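You operate a simulated robot arm through the tools that you are given. There is no shell and no other tool.

Carry out the task below with a simulated two-armed robot. There is one attempt and no reset: what you move stays moved.

TASK
Run the feeder, bring the belt to the ticket's speed, test the print and stop.
Fine: one start; one test while it runs, and it must print SHARP.
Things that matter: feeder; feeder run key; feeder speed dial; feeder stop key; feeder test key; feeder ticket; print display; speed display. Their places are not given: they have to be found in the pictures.

The check looks at the end state, three seconds after you hand in, the way a careful person would. Anything else that was tipped, shoved, dropped, spilled or broken makes it a failure.

THE ROBOT
Two 7-joint arms with fingered hands on one trunk that stands fixed in place. Base frame: the origin is at the foot of the trunk, x ahead of it, y to its left, z up. Readings come in cm, rad, newtons and seconds.
The left shoulder is at [2, 12.3, 103.7], the right one opposite. With the tool pointing down near the work surface each hand reaches from about 12 to 50 cm from the base axis, measured 20 degrees to its own side. Payload 2.4 kg a hand.
The tool frame of a hand sits at the grasp point between the pads (the TCP): z along the fingers, y along the line on which they close. The tips reach 1.7 cm beyond it. The gripper opens to 8.8 cm; its body begins 4.7 cm behind the TCP. The gripper is a hand of 3 fingers: y runs from the thumb to the fingers, the wrist lies at [0, 0, -16.5] in the tool frame, and closing takes about 1.5 s.
Orientation is told as [roll, pitch, yaw] about the base's x, y, z axes, in that order, counted from this pose: with the fingers straight down and closing along the base's y, the tool's x points along the base's -x, its y along +y and its z along -z.

THE INTERFACE
- The arms move only by the tool step_arm. It takes "left_rows", "right_rows" or both (then of equal length, played together; a hand with none holds still); each is a list of rows, each an object (a shift or turn left out is 0, a gripper value left out holds the last) with "rot": the turn, a rotation vector about the base's x, y, z in rad, a list of three; "xyz": the shift along the base's x, y, z in cm, a list of three; "claw": the opening in per cent of the stroke, from 0 (shut) to 100 (fully open). In form: [{"rot": [ax, ay, az], "xyz": [x, y, z], "claw": claw}, ...]. A call has 1 to 20 rows; each row shifts and turns the commanded pose from where the row before left it. A row lasts 0.2 s, in which the tool goes at most 5 cm and 0.15 rad; a call with a longer step from one row to the next is refused whole, and so is a gripper value outside its range. Where a pose cannot be reached the arm comes as near as it can. A force on the tool above 40 N (or 10 N above the force at the start of the call, whichever is more), or a blocked arm, ends the call early, and 0.2 s more pass. The fingers move at their own pace (about 4.5 cm/s each) and stop on an object; they squeeze with about 21 N. The grip force told is the motor's: it shows also when the fingers shut on nothing. Time passes only in rows, and 0.2 s behind the last, so rows that do not move let the fingers close. The reply holds the time, the measured pose of the TCP, the force on the tool along the base axes, the opening and the grip force, in the units named above and with some noise, with the torque about the TCP (base axes, N m) and any sound that the robot's microphone picked up, and new pictures: "show" is both (left out), scene, wrist or none (wrist: the cameras of the hands that moved).
- Cameras (640 x 400 px; columns grow to the right, rows downward): "scene" is now at [4.78, -1.59, 147.81]; the picture's right is [-0.22, -0.98, 0.00], its down [-0.83, 0.19, -0.52] and it looks along [0.51, -0.11, -0.85] (base axes); focal length 355 px, centre (320, 200). "left" rides on the left gripper at [-5.2, 0.4, -6.6] in its tool frame; the picture's right is [-0.08, -1.00, 0.00], its down [0.78, -0.07, -0.62] and it looks along [0.62, -0.05, 0.78] (tool axes); focal length 243 px, centre (320, 200). "right" rides on the right gripper at [5.2, 0.4, -6.6] in its tool frame; the picture's right is [-0.09, 1.00, 0.00], its down [-0.78, -0.07, -0.62] and it looks along [-0.62, -0.05, 0.78] (tool axes); focal length 243 px, centre (320, 200).
- move_column(by): moves the trunk up (or, below 0, down) by that many cm; the arms and the scene camera ride with it, the base frame stays. It gives what a move gives, with no picture.
- set_grasp(shape, hand): the hand has 3 fingers and takes this shape, open, in about a second: jaw (thumb against the fingers, like two jaws); tri (thumb and two fingers); tip (a fingertip pinch); poke (one finger out to press); point (the index stretched); flat (the hand flat); cup (the hand cupped); fist (a fist). The gripper value then closes the fingers along that shape, each until it touches; the sizes above hold for jaw. It gives what a move gives, with no picture.
- pan_tilt(pan, tilt): turns the head with the scene camera to pan (to the left, within 2.094 rad either way) and tilt (down, from -0.506 to 1.204), counted from straight ahead of the robot. It gives what a move gives, and a new picture of the scene camera.
- locate(camera, pixels): there is no depth. For up to 12 entries [column, row, z] of the newest picture of that camera ("zoom" is the newest enlarged one), the place [x, y] in the base frame at which the ray of that pixel passes the height z, good to about 0.2 cm. It takes no simulated time.
- inspect(camera, box): a new picture of the part [left, top, right, bottom] of that camera's present view, enlarged. It takes no simulated time.
- sign_off(): hands the job in; it is judged then, once.

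Leave the grippers open and the arms clear of the work at the hand-in unless told otherwise.

The tools are called after "Call:" as a command line: name --argument value ..., lists and objects as JSON in quotes. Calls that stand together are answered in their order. step_arm: Moves the arms, as the interface text tells. Its arguments: {"type":"object","properties":{"left_rows":{"type":"array"},"right_rows":{"type":"array"},"show":{"type":"string","enum":["both","scene","wrist","none"]}},"required":[]} The other tools are called the same way: move_column (by) moves the trunk up or down; set_grasp (shape, hand) gives the hand a shape; pan_tilt (pan, tilt) turns the head that bears the scene camera; locate (camera, pixels) gives the place at which the rays of pixels pass given heights; inspect (camera, box) takes an enlarged picture of a part of a camera's view; sign_off () hands the job in.

At the start:

```text
t: 0.0
left_tcp_pos: [30.25, 11.92, 102.37]
left_tcp_rot: [0.002, -0.001, -0.001]
left_force: [-0.3, 0.2, -1.0]
left_moment: [0.01, -0.01, -0.03]
left_finger_gap: 8.81
left_grasp_force: 0.2
left_shape: jaw
right_tcp_pos: [31.43, -16.16, 103.36]
right_tcp_rot: [-0.001, -0.001, 0.0]
right_force: [-0.1, 0.4, 0.4]
right_moment: [-0.03, -0.03, -0.02]
right_finger_gap: 8.79
right_grasp_force: 0.1
right_shape: jaw
trunk travel left (down, up): [-25.0, 58.0]
head pan, tilt (commanded): [-0.222, 1.025]
```

scene: 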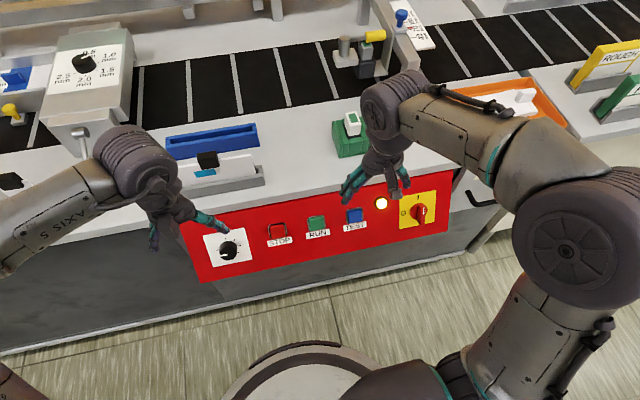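
right: 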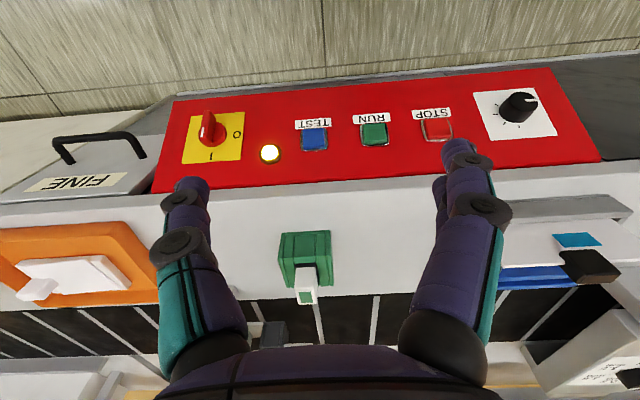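
left: 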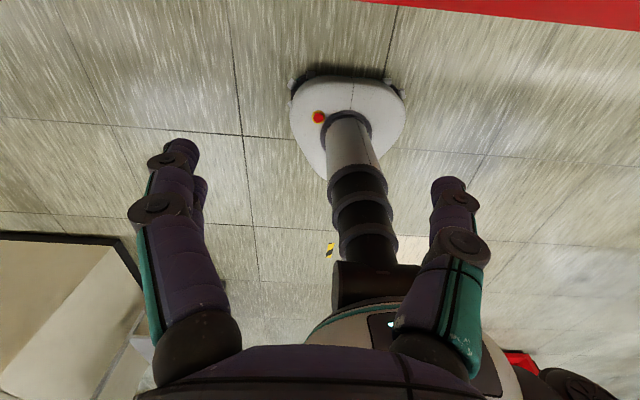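

I see a red panel with a black dial at about (228,250), STOP (277,232), RUN (316,225), TEST (354,217), a lit lamp (381,203) and a red rotary switch (418,211). I don't see the ticket or the displays yet, so I'll look around with the head.

Call:
pan_tilt --pan 0.0 --tilt 0.6

Call:
inspect --camera "right" --box '[150, 60, 610, 200]'

```text
t: 0.9
left_tcp_pos: [30.26, 11.92, 102.22]
left_tcp_rot: [-0.001, 0.0, -0.001]
left_force: [-0.2, -0.6, 0.3]
left_moment: [0.02, 0.01, -0.01]
left_finger_gap: 8.79
left_grasp_force: 0.1
left_shape: jaw
right_tcp_pos: [31.26, -16.15, 103.4]
right_tcp_rot: [-0.001, -0.001, -0.001]
right_force: [-0.6, -0.2, 0.1]
right_moment: [0.01, 0.02, 0.02]
right_finger_gap: 8.79
right_grasp_force: 0.0
right_shape: jaw
trunk travel left (down, up): [-25.0, 58.0]
head pan, tilt (commanded): [0.0, 0.6]
```

scene: 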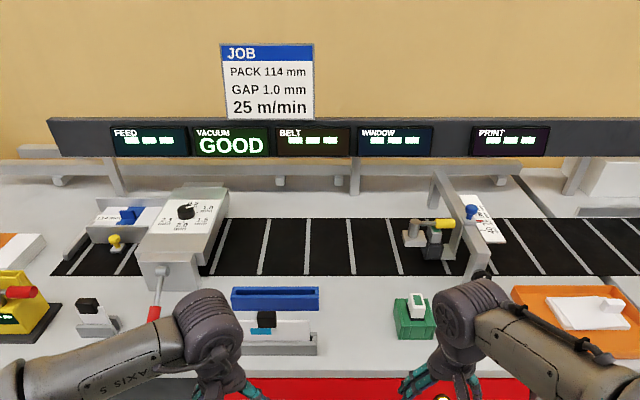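

```text
1.39 times, centred on (380, 130) of right
```

zoom: 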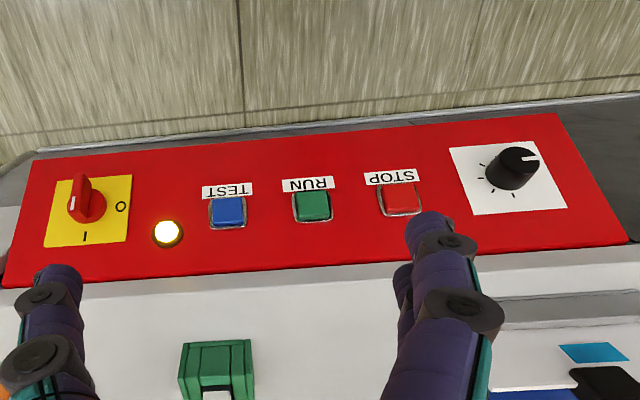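

The ticket reads JOB: PACK 114 mm, GAP 1.0 mm, 25 m/min. There's a row of displays: FEED, VACUUM GOOD, BELT, WINDOW and PRINT. I'll enlarge them next.

Call:
inspect --camera "scene" --box '[40, 40, 340, 170]'

Call:
inspect --camera "scene" --box '[260, 110, 560, 170]'

Call:
inspect --camera "scene" --box '[60, 180, 260, 300]'

Call:
inspect --camera "scene" --box '[380, 160, 540, 280]'

```text
2.13 times, centred on (190, 105) of scene
```

zoom: 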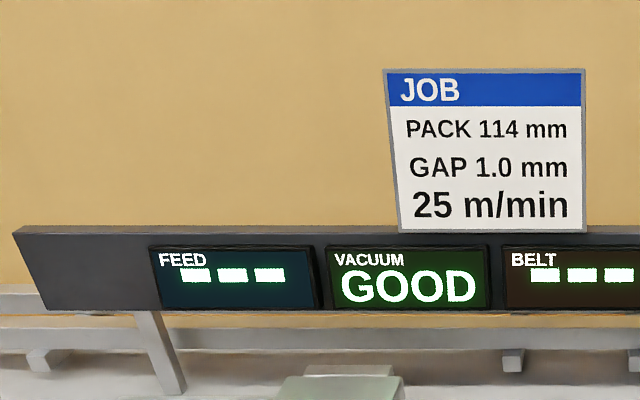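

```text
2.13 times, centred on (410, 140) of scene
```

zoom: 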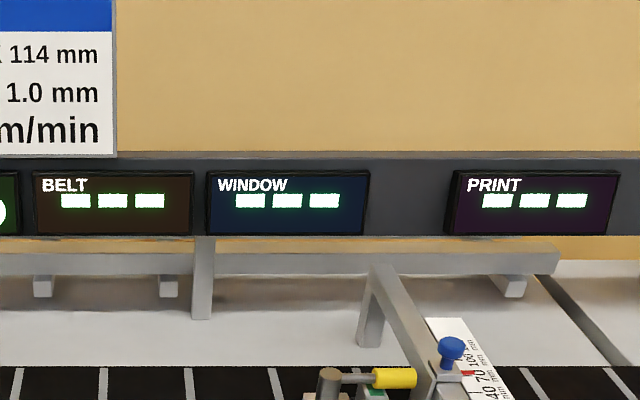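

```text
3.20 times, centred on (160, 240) of scene
```

zoom: 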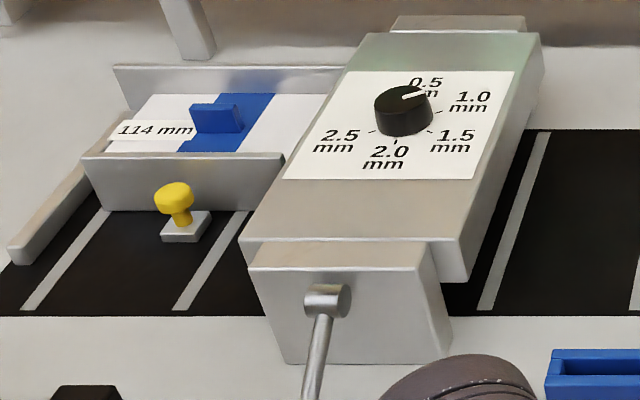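

```text
3.33 times, centred on (460, 220) of scene
```

zoom: 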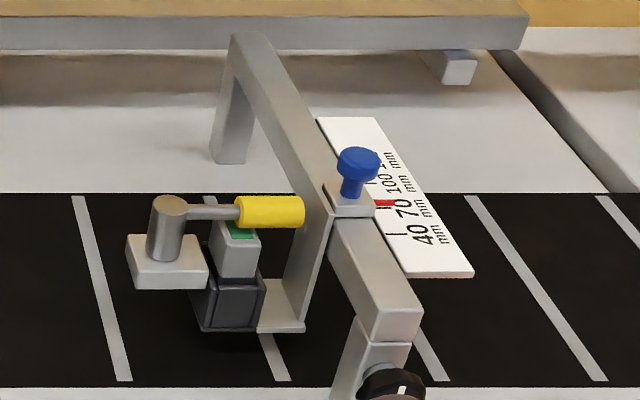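

The displays are blank ("---") until the feeder runs. Only the belt speed, 25 m/min, is mine to set. Next I'll look down at the panel to work out its geometry.

Call:
pan_tilt --pan 0.0 --tilt 1.0

```text
t: 1.8
left_tcp_pos: [30.31, 11.87, 102.36]
left_tcp_rot: [0.0, 0.001, 0.0]
left_force: [-0.5, -0.3, 0.2]
left_moment: [0.01, 0.01, 0.0]
left_finger_gap: 8.82
left_grasp_force: 0.0
left_shape: jaw
right_tcp_pos: [31.37, -16.25, 103.2]
right_tcp_rot: [0.0, 0.0, 0.0]
right_force: [1.2, -0.1, 0.6]
right_moment: [-0.02, 0.02, 0.0]
right_finger_gap: 8.81
right_grasp_force: 0.1
right_shape: jaw
trunk travel left (down, up): [-25.0, 58.0]
head pan, tilt (commanded): [0.0, 1.0]
```

scene: 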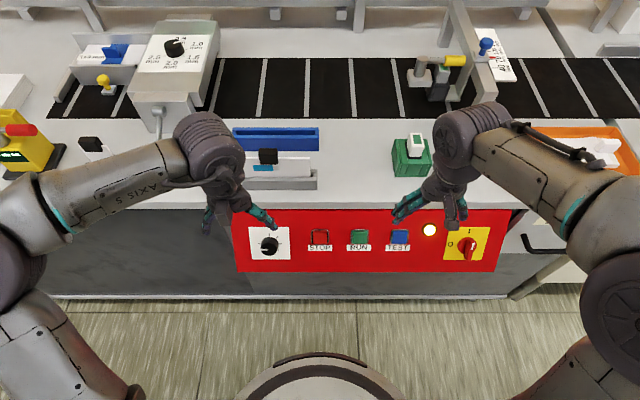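

Call:
inspect --camera "scene" --box '[220, 190, 520, 290]'

Call:
locate --camera "scene" --pixels '[[320, 238, 80], [320, 238, 90], [320, 238, 70], [359, 238, 80], [359, 238, 90], [400, 237, 80], [400, 237, 90], [269, 244, 80], [269, 244, 90], [465, 246, 80], [465, 246, 90]]'

Call:
locate --camera "right" --pixels '[[438, 130, 80], [438, 130, 90], [438, 130, 70], [375, 134, 80], [375, 134, 90], [314, 140, 80], [314, 140, 90], [518, 107, 80], [518, 107, 90], [210, 130, 80], [210, 130, 90]]'

```text
2.13 times, centred on (370, 240) of scene
```

zoom: 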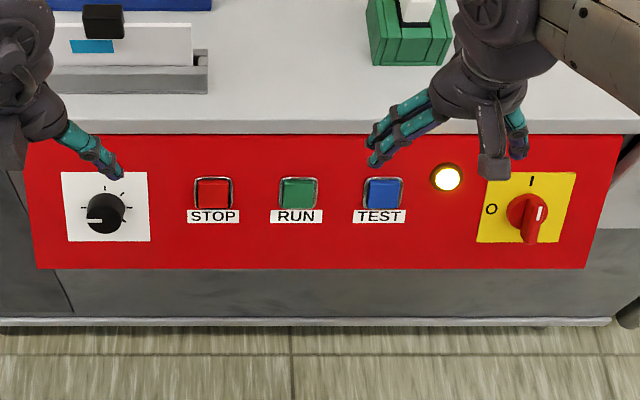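

```text
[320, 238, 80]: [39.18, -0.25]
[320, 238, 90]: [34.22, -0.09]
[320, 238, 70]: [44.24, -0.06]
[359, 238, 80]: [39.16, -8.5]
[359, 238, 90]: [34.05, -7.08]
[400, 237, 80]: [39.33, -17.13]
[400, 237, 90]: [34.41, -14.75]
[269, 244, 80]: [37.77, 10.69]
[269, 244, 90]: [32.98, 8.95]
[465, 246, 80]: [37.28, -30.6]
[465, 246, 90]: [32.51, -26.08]
```

```text
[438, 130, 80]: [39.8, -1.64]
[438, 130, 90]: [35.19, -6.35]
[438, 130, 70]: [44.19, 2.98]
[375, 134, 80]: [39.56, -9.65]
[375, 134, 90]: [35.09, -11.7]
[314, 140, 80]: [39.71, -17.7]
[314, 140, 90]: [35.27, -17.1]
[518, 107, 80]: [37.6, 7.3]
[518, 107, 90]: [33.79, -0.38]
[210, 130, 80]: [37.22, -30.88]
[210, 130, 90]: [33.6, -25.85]
```

The panel faces me. The dial is at about (269,244), STOP at (320,238), RUN at (359,238) and TEST at (400,237). I'll triangulate the panel's corners to get its tilt.

Call:
locate --camera "scene" --pixels '[[237, 272, 80], [237, 272, 70], [495, 271, 80], [495, 271, 70], [232, 210, 80], [232, 210, 70], [516, 210, 80], [516, 210, 70], [300, 210, 80], [300, 210, 90]]'

Call:
locate --camera "right" --pixels '[[550, 68, 80], [550, 68, 70], [175, 100, 80], [175, 100, 70], [601, 160, 80], [601, 160, 70], [152, 193, 80], [152, 193, 70]]'

Call:
inspect --camera "right" --box '[400, 50, 640, 200]'

```text
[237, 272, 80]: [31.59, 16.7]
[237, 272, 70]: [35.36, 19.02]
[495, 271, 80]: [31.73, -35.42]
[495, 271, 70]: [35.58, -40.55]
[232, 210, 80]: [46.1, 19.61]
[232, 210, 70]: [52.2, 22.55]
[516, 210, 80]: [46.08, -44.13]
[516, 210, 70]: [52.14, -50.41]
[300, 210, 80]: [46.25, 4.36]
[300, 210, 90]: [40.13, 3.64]
```

```text
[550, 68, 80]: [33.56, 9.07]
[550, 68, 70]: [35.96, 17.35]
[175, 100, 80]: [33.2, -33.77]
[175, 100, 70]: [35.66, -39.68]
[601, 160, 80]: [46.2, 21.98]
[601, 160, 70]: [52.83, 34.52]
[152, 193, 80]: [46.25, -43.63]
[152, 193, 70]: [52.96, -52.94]
```

```text
2.67 times, centred on (520, 125) of right
```

zoom: 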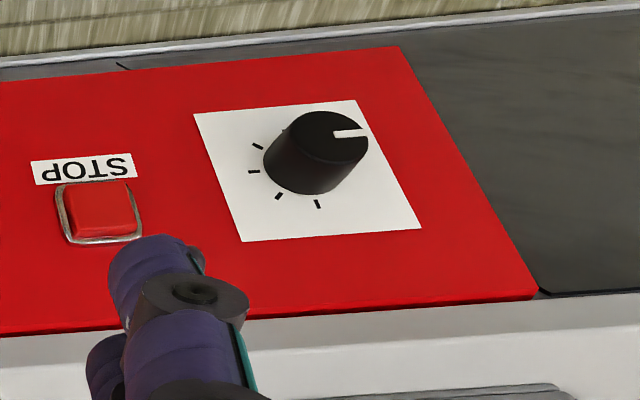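

From the two views, the panel's bottom edge is near x≈36.5, z≈67.5 and its top near x≈44.6, z≈82.5. That puts its normal about 28° above horizontal, toward me. The buttons sit at z≈76.8 with y≈0 (STOP), -9 (RUN) and -18 (TEST), and the dial is at y≈11.5. I'll zoom in on the dial, then set the right hand to poke.

Call:
inspect --camera "scene" --box '[240, 215, 300, 270]'

Call:
set_grasp --hand "right" --shape "poke"

```text
7.27 times, centred on (270, 242) of scene
```

zoom: 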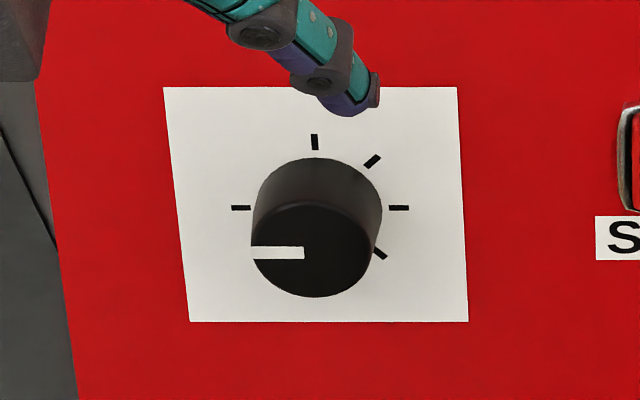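

```text
t: 2.6
left_tcp_pos: [30.22, 12.02, 102.33]
left_tcp_rot: [0.001, -0.001, 0.0]
left_force: [0.3, 0.2, -0.5]
left_moment: [-0.01, -0.01, 0.0]
left_finger_gap: 8.8
left_grasp_force: 0.1
left_shape: jaw
right_tcp_pos: [31.33, -16.16, 103.35]
right_tcp_rot: [0.0, 0.001, 0.0]
right_force: [0.4, 0.6, 0.1]
right_moment: [0.0, -0.02, -0.02]
right_finger_gap: 0.0
right_grasp_force: 0.2
right_shape: poke
trunk travel left (down, up): [-25.0, 58.0]
head pan, tilt (commanded): [0.0, 1.0]
```

The dial pointer is at 9 o'clock, and I can see ticks at 9, 12, 1:30, 3 and 4:30. Now I'll look at the poke shape through the right wrist camera.

Call:
inspect --camera "right" --box '[0, 0, 640, 400]'

Call:
inspect --camera "scene" --box '[380, 90, 540, 240]'

```text
1.00 times, centred on (320, 200) of right (not enlarged: the box is as wide or as high as the picture)
```

zoom: 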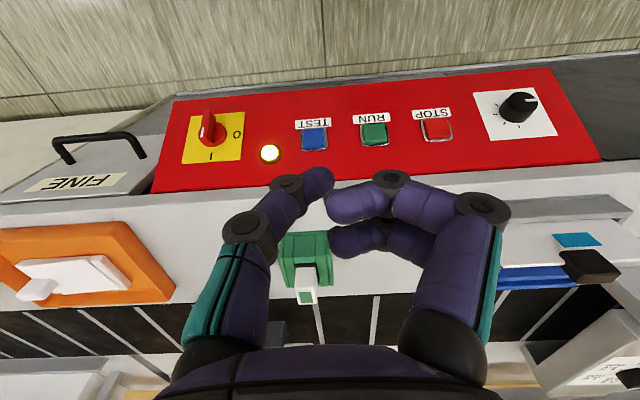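

```text
2.67 times, centred on (460, 165) of scene
```

zoom: 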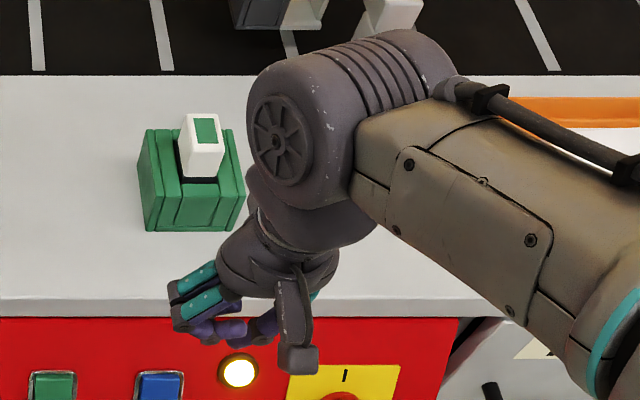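

In poke shape the thumb stretches out near the tool axis and the fingers curl. I'll check where its tip is from both cameras.

Call:
locate --camera "scene" --pixels '[[452, 228, 101.6], [452, 228, 103.3], [452, 228, 99], [410, 215, 103]]'

Call:
locate --camera "right" --pixels '[[320, 178, 101.6], [320, 178, 103.3], [320, 178, 99], [320, 200, 103.3]]'

```text
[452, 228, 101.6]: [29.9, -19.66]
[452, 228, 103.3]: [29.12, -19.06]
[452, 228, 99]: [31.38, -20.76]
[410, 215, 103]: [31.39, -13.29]
```

```text
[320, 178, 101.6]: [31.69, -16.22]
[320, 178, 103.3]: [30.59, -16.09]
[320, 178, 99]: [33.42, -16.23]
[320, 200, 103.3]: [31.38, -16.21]
```

I'll compare with the "point" shape before choosing.

Call:
set_grasp --hand "right" --shape "point"

Call:
inspect --camera "right" --box '[0, 0, 640, 400]'

Call:
inspect --camera "scene" --box '[380, 90, 540, 240]'

```text
t: 3.5
left_tcp_pos: [30.24, 11.88, 102.36]
left_tcp_rot: [0.0, -0.001, 0.001]
left_force: [0.2, -1.5, -0.4]
left_moment: [-0.03, 0.02, -0.01]
left_finger_gap: 8.79
left_grasp_force: 0.1
left_shape: jaw
right_tcp_pos: [31.39, -16.13, 103.37]
right_tcp_rot: [0.001, -0.001, 0.001]
right_force: [0.5, -0.5, -0.1]
right_moment: [0.02, 0.02, 0.01]
right_finger_gap: 0.0
right_grasp_force: 0.1
right_shape: point
trunk travel left (down, up): [-25.0, 58.0]
head pan, tilt (commanded): [0.0, 1.0]
```

```text
1.00 times, centred on (320, 200) of right (not enlarged: the box is as wide or as high as the picture)
```

zoom: 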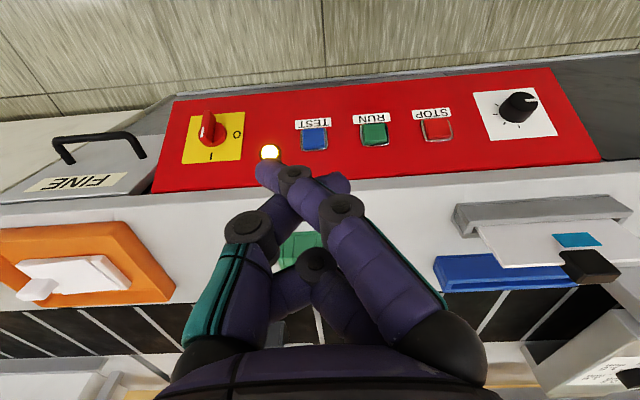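

```text
2.67 times, centred on (460, 165) of scene
```

zoom: 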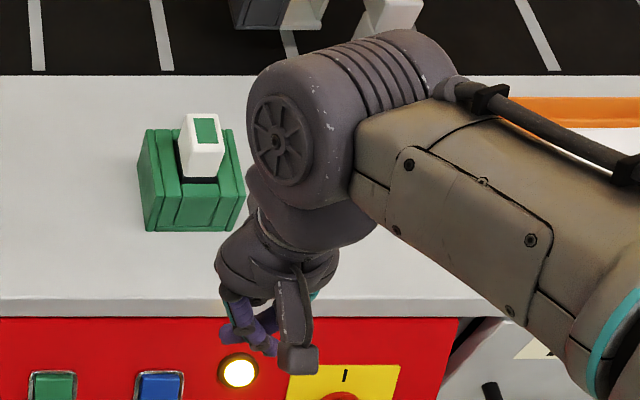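

Poke is the better shape because its tip stays near the tool axis, so I'll go back to it. I'll also raise the trunk 8 cm to give the arms room for a forward-pointing press.

Call:
set_grasp --hand "right" --shape "poke"

Call:
move_column --by 8

```text
t: 4.5
left_tcp_pos: [30.34, 11.92, 102.36]
left_tcp_rot: [-0.001, 0.0, 0.0]
left_force: [-0.6, -0.3, 0.4]
left_moment: [0.02, 0.0, 0.0]
left_finger_gap: 8.78
left_grasp_force: 0.2
left_shape: jaw
right_tcp_pos: [31.35, -16.13, 103.4]
right_tcp_rot: [0.001, 0.002, -0.001]
right_force: [-0.4, -0.3, -0.2]
right_moment: [0.03, 0.0, -0.05]
right_finger_gap: 0.0
right_grasp_force: 0.0
right_shape: poke
trunk travel left (down, up): [-25.0, 58.0]
head pan, tilt (commanded): [0.0, 1.0]
```

```text
t: 5.6
left_tcp_pos: [30.28, 11.98, 110.37]
left_tcp_rot: [0.0, -0.001, 0.001]
left_force: [0.4, 0.3, 0.2]
left_moment: [-0.01, -0.01, 0.01]
left_finger_gap: 8.78
left_grasp_force: 0.0
left_shape: jaw
right_tcp_pos: [31.34, -16.15, 111.37]
right_tcp_rot: [0.002, -0.001, 0.001]
right_force: [0.5, 0.6, 0.1]
right_moment: [0.0, -0.02, -0.02]
right_finger_gap: 0.02
right_grasp_force: 0.0
right_shape: poke
trunk travel left (down, up): [-33.0, 50.0]
head pan, tilt (commanded): [0.0, 1.0]
```

The trunk is up. Now I'll lower the right hand in front of the panel and pitch it forward, toward a pre-press pose before RUN at about (35.5,-9,80).

Call:
step_arm --right_rows '[{"xyz": [0.84, 1.03, -3.7]}, {"xyz": [0.84, 1.03, -3.7]}, {"xyz": [0.84, 1.03, -3.7]}, {"xyz": [0.84, 1.03, -3.7]}, {"xyz": [0.84, 1.03, -3.7]}, {"rot": [0, -0.1345, 0], "xyz": [0, 0.25, -1.6]}, {"rot": [0, -0.1345, 0], "xyz": [0, 0.25, -1.6]}, {"rot": [0, -0.1345, 0], "xyz": [0, 0.25, -1.6]}, {"rot": [0, -0.1345, 0], "xyz": [0, 0.25, -1.6]}, {"rot": [0, -0.1345, 0], "xyz": [0, 0.25, -1.6]}, {"rot": [0, -0.1345, 0], "xyz": [0, 0.25, -1.6]}, {"rot": [0, -0.1345, 0], "xyz": [0, 0.25, -1.6]}, {"rot": [0, -0.1345, 0], "xyz": [0, 0.25, -1.6]}, {}]' --show "both"

```text
t: 8.6
left_tcp_pos: [30.34, 11.91, 110.27]
left_tcp_rot: [0.0, 0.001, 0.0]
left_force: [0.1, -1.0, 0.1]
left_moment: [0.02, 0.0, -0.01]
left_finger_gap: 8.78
left_grasp_force: 0.1
left_shape: jaw
right_tcp_pos: [35.61, -8.67, 80.65]
right_tcp_rot: [0.039, -1.031, -0.007]
right_force: [0.3, 0.2, -0.6]
right_moment: [0.01, -0.02, 0.02]
right_finger_gap: 0.02
right_grasp_force: 0.1
right_shape: poke
right hand out of reach, approached as far as the arm can: row 9
trunk travel left (down, up): [-33.0, 50.0]
head pan, tilt (commanded): [0.0, 1.0]
```

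scene: 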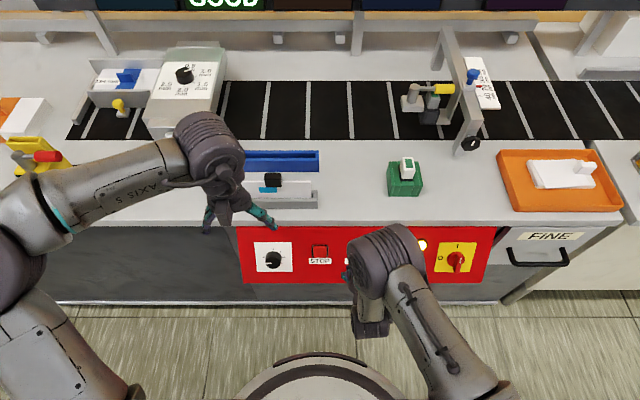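
right: 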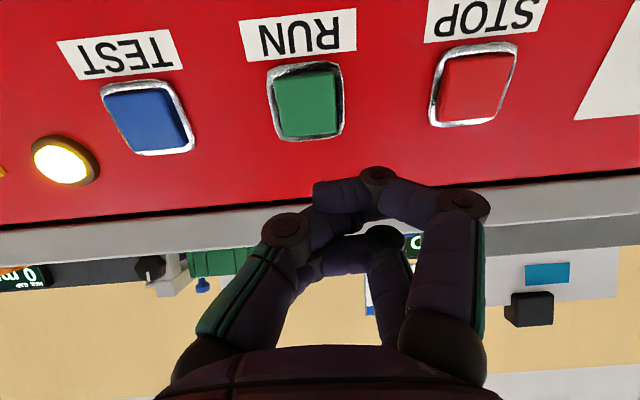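

The hand got close to the pose I wanted, but the finger shape looks tangled: the index overlaps the thumb after going straight from point to poke. I'll open to jaw and then set poke again.

Call:
set_grasp --hand "right" --shape "jaw"

Call:
set_grasp --hand "right" --shape "poke"

Call:
inspect --camera "right" --box '[0, 0, 640, 400]'

```text
t: 9.5
left_tcp_pos: [30.34, 12.03, 110.35]
left_tcp_rot: [0.001, -0.001, 0.0]
left_force: [0.4, 0.4, 0.5]
left_moment: [-0.03, -0.03, 0.0]
left_finger_gap: 8.79
left_grasp_force: 0.1
left_shape: jaw
right_tcp_pos: [35.73, -8.65, 80.52]
right_tcp_rot: [0.037, -1.028, -0.008]
right_force: [0.5, 0.0, 0.5]
right_moment: [0.0, -0.04, 0.0]
right_finger_gap: 1.0
right_grasp_force: 0.0
right_shape: jaw
trunk travel left (down, up): [-33.0, 50.0]
head pan, tilt (commanded): [0.0, 1.0]
```

```text
t: 10.4
left_tcp_pos: [30.37, 11.93, 110.31]
left_tcp_rot: [0.0, -0.002, -0.001]
left_force: [0.6, 0.4, -0.2]
left_moment: [0.0, 0.0, -0.01]
left_finger_gap: 8.78
left_grasp_force: 0.1
left_shape: jaw
right_tcp_pos: [35.63, -8.64, 80.64]
right_tcp_rot: [0.038, -1.027, -0.009]
right_force: [-0.3, 0.4, 0.0]
right_moment: [-0.01, 0.02, -0.01]
right_finger_gap: 0.0
right_grasp_force: 0.1
right_shape: poke
trunk travel left (down, up): [-33.0, 50.0]
head pan, tilt (commanded): [0.0, 1.0]
```

```text
1.00 times, centred on (320, 200) of right (not enlarged: the box is as wide or as high as the picture)
```

zoom: 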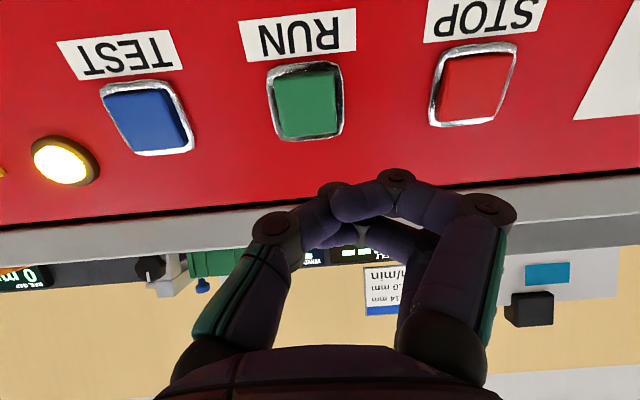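

Jaw only had time to open to 1 cm. I'll set jaw, let it open fully, then set poke.

Call:
set_grasp --hand "right" --shape "jaw"

Call:
step_arm --right_rows '[{"claw": 100}, {"claw": 100}, {"claw": 100}, {"claw": 100}, {"claw": 100}, {"claw": 100}, {"claw": 100}, {"claw": 100}]' --show "wrist"

```text
t: 11.3
left_tcp_pos: [30.28, 11.97, 110.32]
left_tcp_rot: [0.0, 0.001, 0.0]
left_force: [0.5, -0.2, -0.1]
left_moment: [0.0, 0.02, 0.01]
left_finger_gap: 8.78
left_grasp_force: 0.0
left_shape: jaw
right_tcp_pos: [35.59, -8.58, 80.6]
right_tcp_rot: [0.04, -1.029, -0.009]
right_force: [0.1, 0.4, 0.3]
right_moment: [0.01, -0.01, 0.0]
right_finger_gap: 1.06
right_grasp_force: 0.1
right_shape: jaw
trunk travel left (down, up): [-33.0, 50.0]
head pan, tilt (commanded): [0.0, 1.0]
```

```text
t: 13.1
left_tcp_pos: [30.34, 11.98, 110.29]
left_tcp_rot: [0.0, 0.001, 0.001]
left_force: [0.4, -0.4, -0.8]
left_moment: [-0.01, -0.03, 0.02]
left_finger_gap: 8.78
left_grasp_force: 0.0
left_shape: jaw
right_tcp_pos: [35.67, -8.56, 80.61]
right_tcp_rot: [0.039, -1.028, -0.009]
right_force: [0.3, 1.0, 0.7]
right_moment: [0.0, -0.01, 0.01]
right_finger_gap: 1.06
right_grasp_force: 0.0
right_shape: jaw
trunk travel left (down, up): [-33.0, 50.0]
head pan, tilt (commanded): [0.0, 1.0]
```

right: 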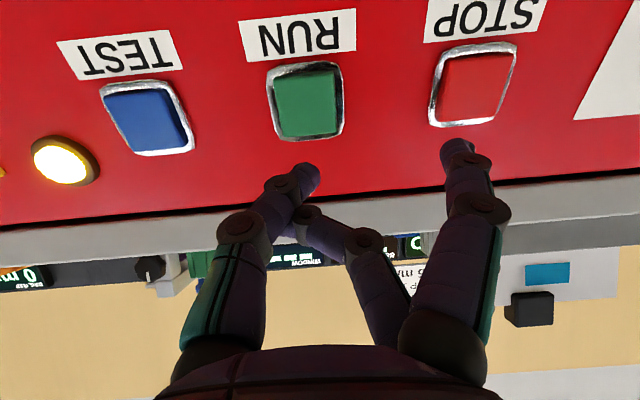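

The far finger is hooked behind the thumb. I'll try the flat shape to untangle it, well away from the panel.

Call:
set_grasp --hand "right" --shape "flat"

Call:
inspect --camera "right" --box '[0, 0, 640, 400]'

```text
t: 14.0
left_tcp_pos: [30.3, 11.99, 110.27]
left_tcp_rot: [0.001, -0.001, 0.001]
left_force: [1.7, 0.2, 0.2]
left_moment: [-0.02, -0.03, 0.02]
left_finger_gap: 8.77
left_grasp_force: 0.1
left_shape: jaw
right_tcp_pos: [35.56, -8.62, 80.72]
right_tcp_rot: [0.039, -1.028, -0.009]
right_force: [0.4, 0.5, -0.1]
right_moment: [0.03, 0.02, -0.02]
right_finger_gap: 0.0
right_grasp_force: 0.1
right_shape: flat
trunk travel left (down, up): [-33.0, 50.0]
head pan, tilt (commanded): [0.0, 1.0]
```

```text
1.00 times, centred on (320, 200) of right (not enlarged: the box is as wide or as high as the picture)
```

zoom: 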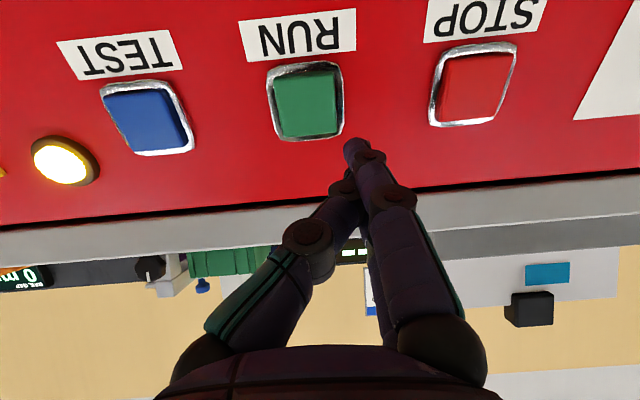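

In flat, the fingers are straight and lie against the thumb. Next I'll set jaw and give it time to open.

Call:
set_grasp --hand "right" --shape "jaw"

Call:
step_arm --right_rows '[{"claw": 100}, {"claw": 100}, {"claw": 100}, {"claw": 100}]' --show "wrist"

```text
t: 14.9
left_tcp_pos: [30.27, 12.0, 110.38]
left_tcp_rot: [0.0, 0.001, 0.003]
left_force: [-0.4, 0.2, -0.4]
left_moment: [0.01, 0.0, -0.01]
left_finger_gap: 8.78
left_grasp_force: 0.1
left_shape: jaw
right_tcp_pos: [35.54, -8.57, 80.58]
right_tcp_rot: [0.041, -1.027, -0.009]
right_force: [-0.1, -0.1, 0.6]
right_moment: [0.0, -0.04, 0.03]
right_finger_gap: 8.82
right_grasp_force: 0.1
right_shape: jaw
trunk travel left (down, up): [-33.0, 50.0]
head pan, tilt (commanded): [0.0, 1.0]
```

```text
t: 15.9
left_tcp_pos: [30.31, 11.91, 110.4]
left_tcp_rot: [-0.001, 0.001, 0.0]
left_force: [-0.2, -0.2, -0.8]
left_moment: [0.02, -0.02, -0.01]
left_finger_gap: 8.76
left_grasp_force: 0.0
left_shape: jaw
right_tcp_pos: [35.56, -8.75, 80.7]
right_tcp_rot: [0.04, -1.028, -0.009]
right_force: [0.0, 1.3, -0.7]
right_moment: [0.0, 0.04, -0.01]
right_finger_gap: 8.8
right_grasp_force: 0.1
right_shape: jaw
trunk travel left (down, up): [-33.0, 50.0]
head pan, tilt (commanded): [0.0, 1.0]
```

right: 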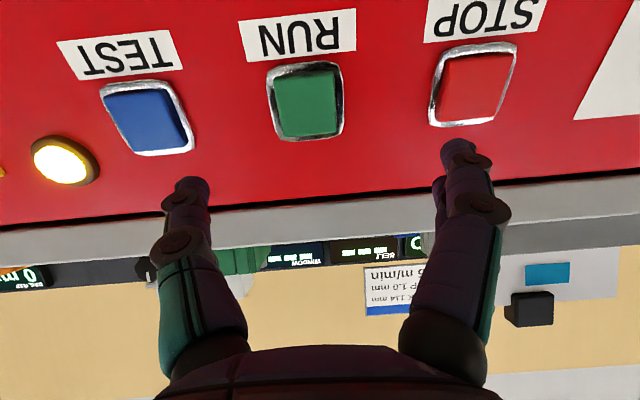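

Untangled, with the jaw fully open at 8.8. Now I'll set poke.

Call:
set_grasp --hand "right" --shape "poke"

Call:
inspect --camera "right" --box '[0, 0, 640, 400]'

Call:
locate --camera "right" --pixels '[[308, 105, 76], [308, 105, 77], [308, 105, 78], [145, 120, 76], [145, 120, 77], [145, 120, 78], [475, 90, 76], [475, 90, 77], [475, 90, 78]]'

Call:
locate --camera "scene" --pixels '[[321, 251, 76], [321, 251, 77], [321, 251, 78], [273, 258, 75], [273, 258, 77]]'

```text
t: 16.8
left_tcp_pos: [30.34, 11.89, 110.29]
left_tcp_rot: [0.0, 0.0, -0.001]
left_force: [-0.7, 0.4, -0.2]
left_moment: [0.02, -0.03, -0.01]
left_finger_gap: 8.79
left_grasp_force: 0.0
left_shape: jaw
right_tcp_pos: [35.65, -8.51, 80.66]
right_tcp_rot: [0.038, -1.028, -0.01]
right_force: [-0.2, 1.0, 0.5]
right_moment: [0.01, -0.03, 0.01]
right_finger_gap: 0.02
right_grasp_force: 0.0
right_shape: poke
trunk travel left (down, up): [-33.0, 50.0]
head pan, tilt (commanded): [0.0, 1.0]
```

```text
1.00 times, centred on (320, 200) of right (not enlarged: the box is as wide or as high as the picture)
```

zoom: 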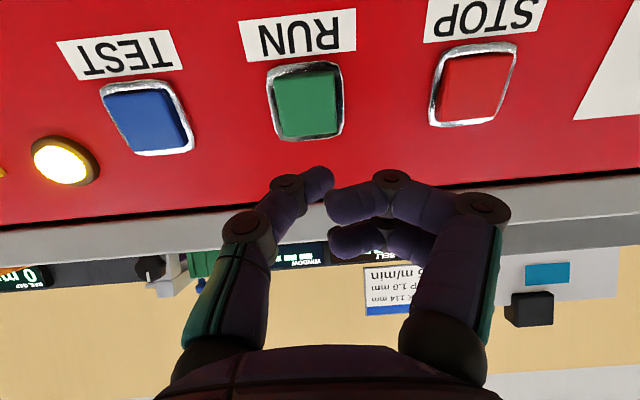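

```text
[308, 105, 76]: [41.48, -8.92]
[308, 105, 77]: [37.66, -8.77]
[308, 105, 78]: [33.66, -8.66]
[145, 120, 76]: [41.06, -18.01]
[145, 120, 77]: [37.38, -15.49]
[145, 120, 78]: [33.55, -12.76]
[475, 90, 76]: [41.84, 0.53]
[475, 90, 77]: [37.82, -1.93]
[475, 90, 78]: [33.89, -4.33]
```

```text
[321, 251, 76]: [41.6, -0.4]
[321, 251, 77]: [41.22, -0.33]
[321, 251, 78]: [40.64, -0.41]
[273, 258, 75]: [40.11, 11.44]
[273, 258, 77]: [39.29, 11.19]
```

The poke shape is clean now, with the thumb tip on the tool axis at about (318,178). Before starting the feeder I'll bring the left hand in front of the dial and check its reach.

Call:
step_arm --left_rows '[{"xyz": [0.9, 0, -3.6]}, {"xyz": [0.9, 0, -3.6]}, {"xyz": [0.9, 0, -3.6]}, {"xyz": [0.9, 0, -3.6]}, {"xyz": [0.9, 0, -3.6]}, {"rot": [0, -0.13, 0], "xyz": [-0.05, -0.05, -1.5]}, {"rot": [0, -0.13, 0], "xyz": [-0.05, -0.05, -1.5]}, {"rot": [0, -0.13, 0], "xyz": [-0.05, -0.05, -1.5]}, {"rot": [0, -0.13, 0], "xyz": [-0.05, -0.05, -1.5]}, {"rot": [0, -0.13, 0], "xyz": [-0.05, -0.05, -1.5]}, {"rot": [0, -0.13, 0], "xyz": [-0.05, -0.05, -1.5]}, {"rot": [0, -0.13, 0], "xyz": [-0.05, -0.05, -1.5]}, {"rot": [0, -0.13, 0], "xyz": [-0.05, -0.05, -1.5]}, {}]' --show "both"

```text
t: 19.8
left_tcp_pos: [34.31, 11.43, 80.22]
left_tcp_rot: [0.0, -1.043, -0.001]
left_force: [0.2, 0.2, -0.2]
left_moment: [0.0, 0.02, 0.0]
left_finger_gap: 8.79
left_grasp_force: 0.0
left_shape: jaw
right_tcp_pos: [35.59, -8.6, 80.59]
right_tcp_rot: [0.04, -1.028, -0.01]
right_force: [-1.0, 0.2, 0.7]
right_moment: [-0.03, -0.02, -0.01]
right_finger_gap: 0.0
right_grasp_force: 0.0
right_shape: poke
trunk travel left (down, up): [-33.0, 50.0]
head pan, tilt (commanded): [0.0, 1.0]
```

scene: 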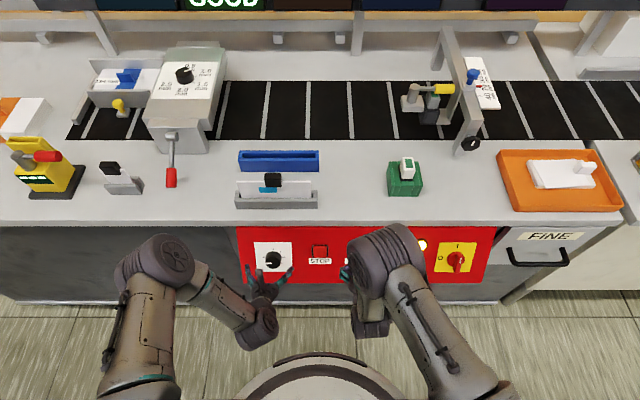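
left: 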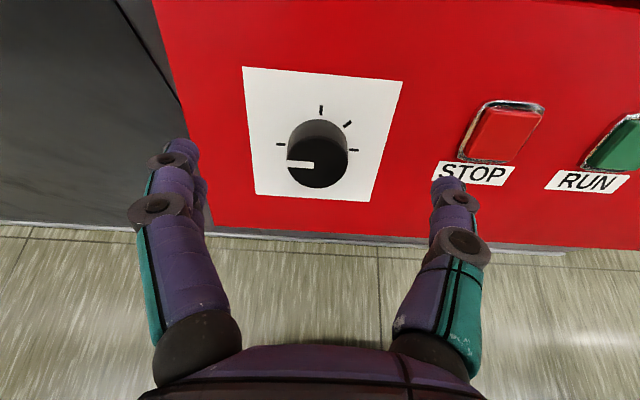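

The left hand reached its pose and its wrist camera sees the dial at (318,155). I'll zoom in and locate the plate's corners.

Call:
inspect --camera "left" --box '[230, 50, 430, 220]'

Call:
locate --camera "left" --pixels '[[243, 67, 80], [243, 67, 75], [402, 81, 80], [402, 81, 75], [256, 195, 75], [256, 195, 70], [371, 202, 75], [371, 202, 70], [320, 140, 76], [320, 140, 74]]'

Call:
inspect --camera "scene" --box '[230, 220, 350, 300]'

```text
2.35 times, centred on (330, 135) of left
```

zoom: 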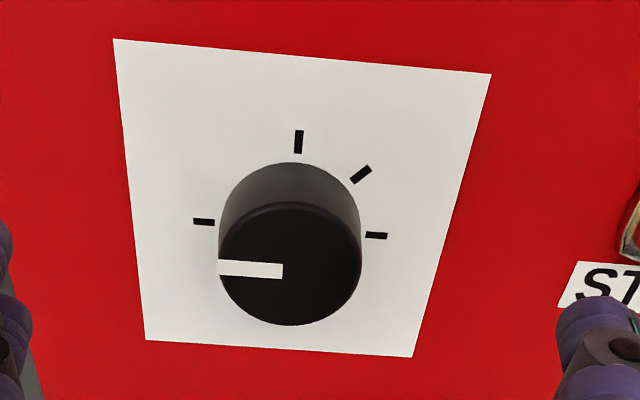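

```text
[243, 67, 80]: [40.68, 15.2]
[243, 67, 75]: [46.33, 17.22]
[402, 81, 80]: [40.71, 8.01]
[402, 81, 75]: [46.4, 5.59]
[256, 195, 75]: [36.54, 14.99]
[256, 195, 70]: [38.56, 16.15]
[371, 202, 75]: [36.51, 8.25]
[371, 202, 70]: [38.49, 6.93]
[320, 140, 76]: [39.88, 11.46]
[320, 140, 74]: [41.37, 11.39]
```

```text
5.00 times, centred on (290, 260) of scene
```

zoom: 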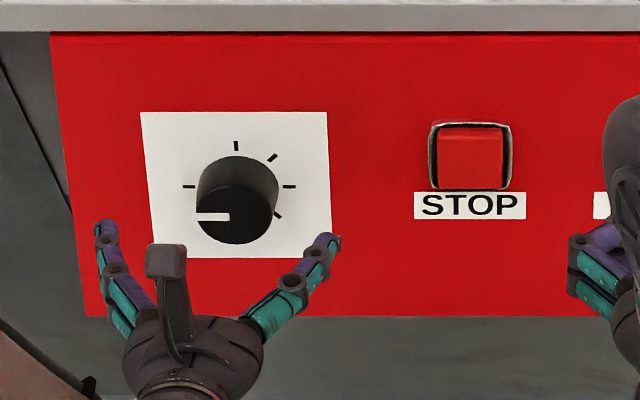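

Call:
locate --camera "scene" --pixels '[[254.2, 242.4, 80], [254.2, 242.4, 75], [291.2, 242.4, 80], [291.2, 242.4, 75], [257.2, 271.6, 75], [257.2, 271.6, 70], [292.4, 271.6, 75], [292.4, 271.6, 70], [273.4, 257.2, 76], [273.4, 257.2, 74]]'

```text
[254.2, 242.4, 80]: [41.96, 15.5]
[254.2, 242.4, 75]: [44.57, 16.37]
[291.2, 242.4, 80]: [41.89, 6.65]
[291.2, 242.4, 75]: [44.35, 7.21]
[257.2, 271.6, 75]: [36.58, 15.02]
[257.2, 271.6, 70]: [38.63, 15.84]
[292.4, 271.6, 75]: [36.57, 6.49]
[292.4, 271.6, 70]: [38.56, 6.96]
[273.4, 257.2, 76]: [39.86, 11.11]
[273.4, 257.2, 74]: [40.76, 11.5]
```

The dial axis meets the plate at about (40.8, 11.45, 74.0), and the panel normal is (-0.86, 0, 0.51), which matches both hands' pitch of about -1.03. I'll pre-rotate the left hand counter-clockwise about the tool axis by 0.9 rad, to leave room for a clockwise turn, and see whether it reaches.

Call:
step_arm --left_rows '[{"rot": [-0.1287, 0, 0.077], "claw": 100}, {"rot": [-0.1287, 0, 0.077]}, {"rot": [-0.1287, 0, 0.077]}, {"rot": [-0.1287, 0, 0.077]}, {"rot": [-0.1287, 0, 0.077]}, {"rot": [-0.1287, 0, 0.077]}, {}]' --show "both"

```text
t: 21.4
left_tcp_pos: [34.41, 11.47, 80.27]
left_tcp_rot: [-0.924, -0.569, 1.192]
left_force: [0.0, -0.3, -0.1]
left_moment: [0.01, -0.02, 0.04]
left_finger_gap: 8.81
left_grasp_force: 0.0
left_shape: jaw
right_tcp_pos: [35.69, -8.7, 80.59]
right_tcp_rot: [0.04, -1.028, -0.008]
right_force: [0.0, -0.3, -0.3]
right_moment: [0.01, 0.0, -0.03]
right_finger_gap: 0.0
right_grasp_force: 0.0
right_shape: poke
trunk travel left (down, up): [-33.0, 50.0]
head pan, tilt (commanded): [0.0, 1.0]
```

scene: 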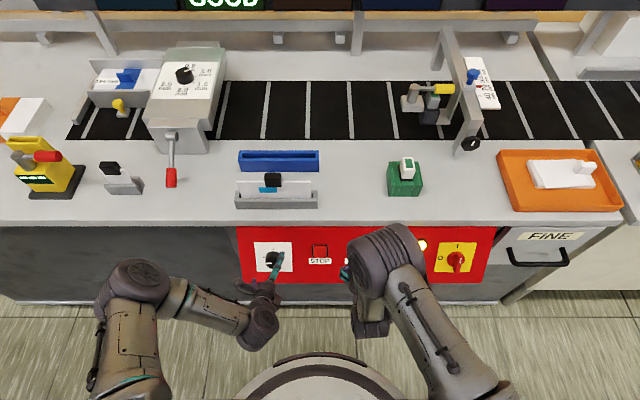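
left: 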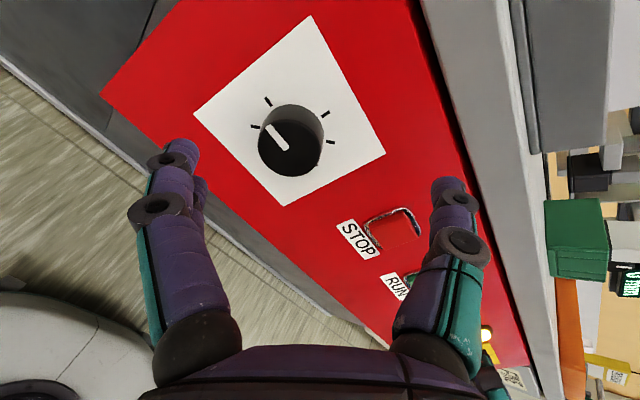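

The pre-rotation works and the tool axis still lies along the panel normal. I'll shift the left hand down the panel by about 2.1 cm so it lines up with the dial axis, and advance 2.5 cm. The tips will still be short of the knob.

Call:
step_arm --left_rows '[{"xyz": [-0.54, 0, -0.9]}, {"xyz": [-0.54, 0, -0.9]}, {"xyz": [1.07, 0, -0.64]}, {"xyz": [1.07, 0, -0.64]}, {}]' --show "both"

```text
t: 22.6
left_tcp_pos: [35.44, 11.61, 77.18]
left_tcp_rot: [-0.922, -0.567, 1.189]
left_force: [-0.9, 0.1, -0.9]
left_moment: [0.01, -0.02, 0.03]
left_finger_gap: 8.78
left_grasp_force: 0.3
left_shape: jaw
right_tcp_pos: [35.57, -8.76, 80.68]
right_tcp_rot: [0.041, -1.026, -0.007]
right_force: [-0.5, 0.0, 0.2]
right_moment: [-0.01, 0.02, 0.01]
right_finger_gap: 0.0
right_grasp_force: 0.1
right_shape: poke
trunk travel left (down, up): [-33.0, 50.0]
head pan, tilt (commanded): [0.0, 1.0]
```

scene: 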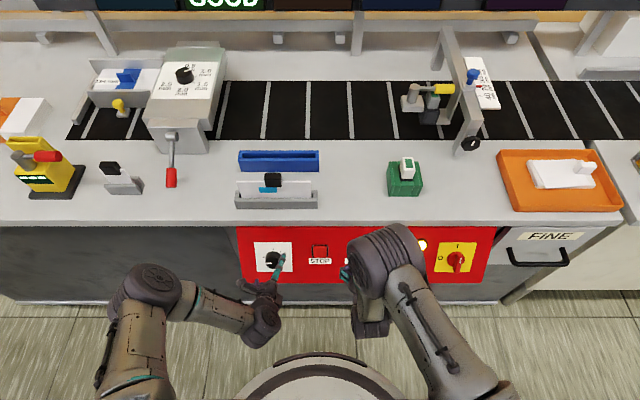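
left: 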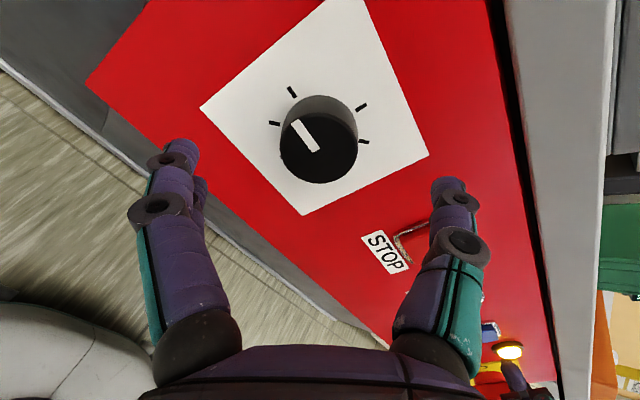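

The knob top is centred on the tool axis at about (320,148). I'll advance 3.6 cm along the axis so the open fingers straddle the knob.

Call:
step_arm --left_rows '[{"xyz": [0.77, -0.03, -0.46]}, {"xyz": [0.77, -0.03, -0.46]}, {"xyz": [0.77, -0.03, -0.46]}, {"xyz": [0.77, -0.03, -0.46]}, {}]' --show "both"

```text
t: 23.8
left_tcp_pos: [38.45, 11.45, 75.32]
left_tcp_rot: [-0.921, -0.569, 1.192]
left_force: [-0.5, -0.2, 1.0]
left_moment: [0.02, 0.0, -0.03]
left_finger_gap: 8.8
left_grasp_force: 0.1
left_shape: jaw
right_tcp_pos: [35.59, -8.69, 80.64]
right_tcp_rot: [0.038, -1.027, -0.008]
right_force: [0.3, 0.6, 1.4]
right_moment: [0.02, -0.03, -0.02]
right_finger_gap: 0.0
right_grasp_force: 0.2
right_shape: poke
trunk travel left (down, up): [-33.0, 50.0]
head pan, tilt (commanded): [0.0, 1.0]
```

scene: 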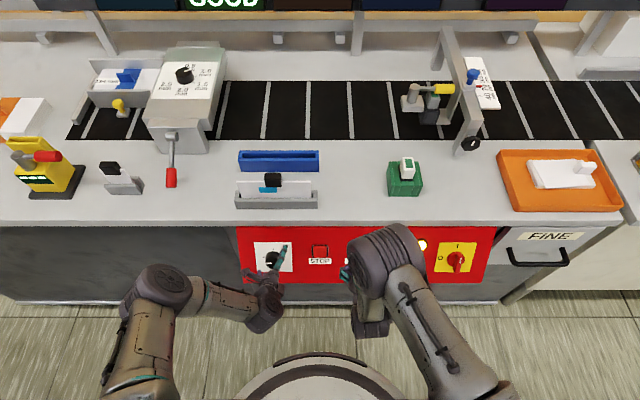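
left: 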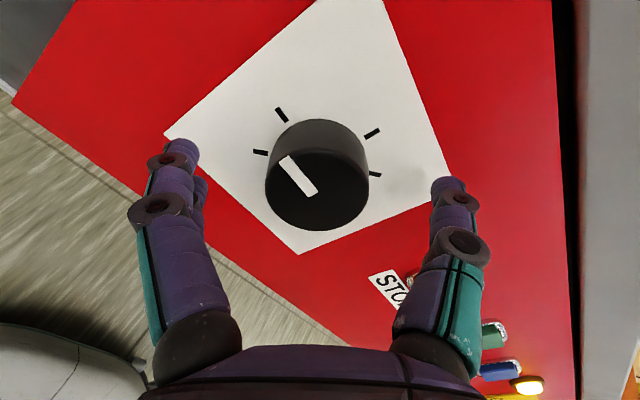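

The fingers straddle the knob and its top is about 0.7 cm beyond the TCP. I'll zoom in to check the ticks and the alignment.

Call:
inspect --camera "left" --box '[220, 80, 420, 260]'

Call:
inspect --camera "scene" --box '[230, 220, 350, 300]'

```text
2.22 times, centred on (320, 170) of left
```

zoom: 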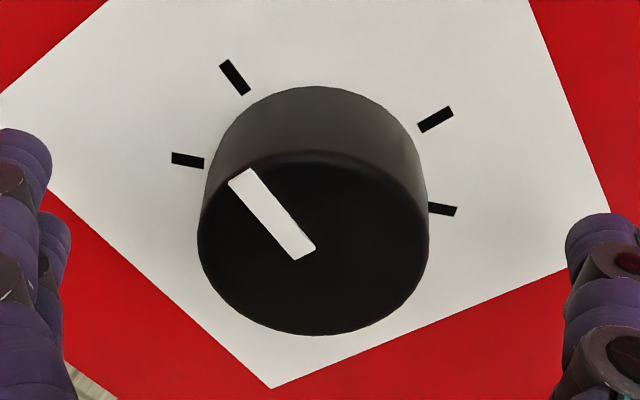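

```text
5.00 times, centred on (290, 260) of scene
```

zoom: 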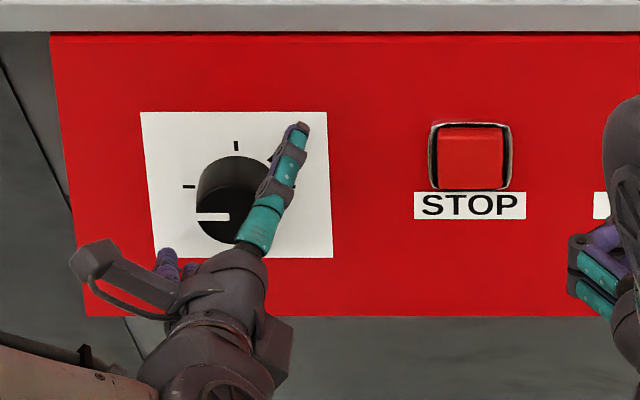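

There are ticks at 7:30, 9, 12, 1:30, 3 and 4:30. Next I'll move the right hand toward RUN: 3 cm along the normal, then check the pose.

Call:
step_arm --right_rows '[{"xyz": [0.6, 0, -0.8]}, {"xyz": [0.86, 0, -0.52]}, {"xyz": [0.86, 0, -0.52]}, {}]' --show "wrist"

```text
t: 24.8
left_tcp_pos: [38.48, 11.41, 75.38]
left_tcp_rot: [-0.92, -0.569, 1.19]
left_force: [-1.1, 0.1, 0.1]
left_moment: [0.02, 0.06, -0.02]
left_finger_gap: 8.78
left_grasp_force: 0.0
left_shape: jaw
right_tcp_pos: [37.92, -8.66, 78.81]
right_tcp_rot: [0.037, -1.026, -0.009]
right_force: [1.4, -0.9, 0.0]
right_moment: [0.0, -0.01, 0.0]
right_finger_gap: 0.01
right_grasp_force: 0.1
right_shape: poke
trunk travel left (down, up): [-33.0, 50.0]
head pan, tilt (commanded): [0.0, 1.0]
```

right: 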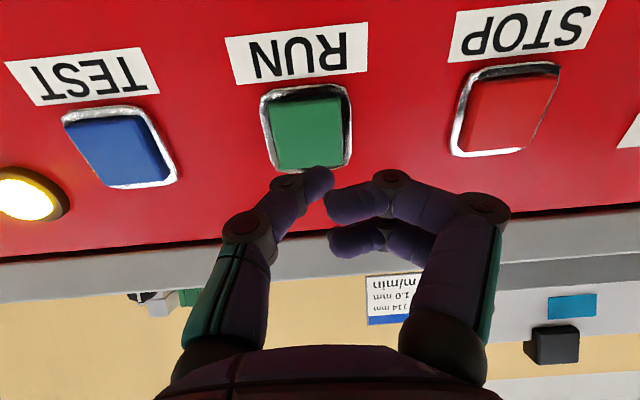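

The thumb tip is now close to RUN, whose centre is at about (310,130). I'll shift slightly down and right, then advance 1.8 cm, still short of contact.

Call:
step_arm --right_rows '[{"xyz": [-0.3, -0.35, -0.5]}, {"xyz": [0.77, 0, -0.46]}, {"xyz": [0.77, 0, -0.46]}, {}]' --show "both"

```text
t: 25.8
left_tcp_pos: [38.56, 11.43, 75.43]
left_tcp_rot: [-0.921, -0.569, 1.192]
left_force: [-0.1, 0.1, -0.3]
left_moment: [0.02, 0.0, -0.01]
left_finger_gap: 8.77
left_grasp_force: 0.1
left_shape: jaw
right_tcp_pos: [39.13, -8.95, 77.35]
right_tcp_rot: [0.04, -1.027, -0.01]
right_force: [0.4, 0.8, 0.8]
right_moment: [-0.02, 0.03, -0.01]
right_finger_gap: 0.0
right_grasp_force: 0.1
right_shape: poke
trunk travel left (down, up): [-33.0, 50.0]
head pan, tilt (commanded): [0.0, 1.0]
```

scene: 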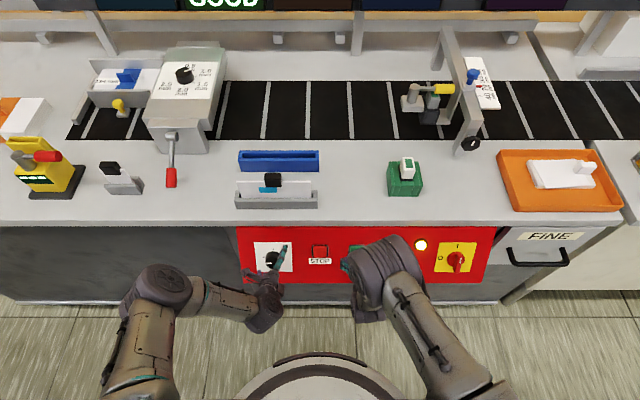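
right: 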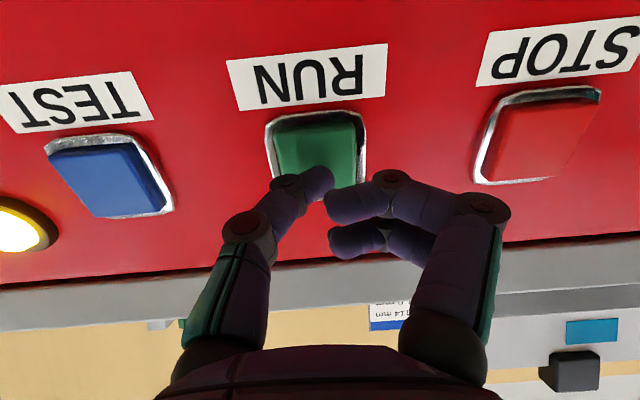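

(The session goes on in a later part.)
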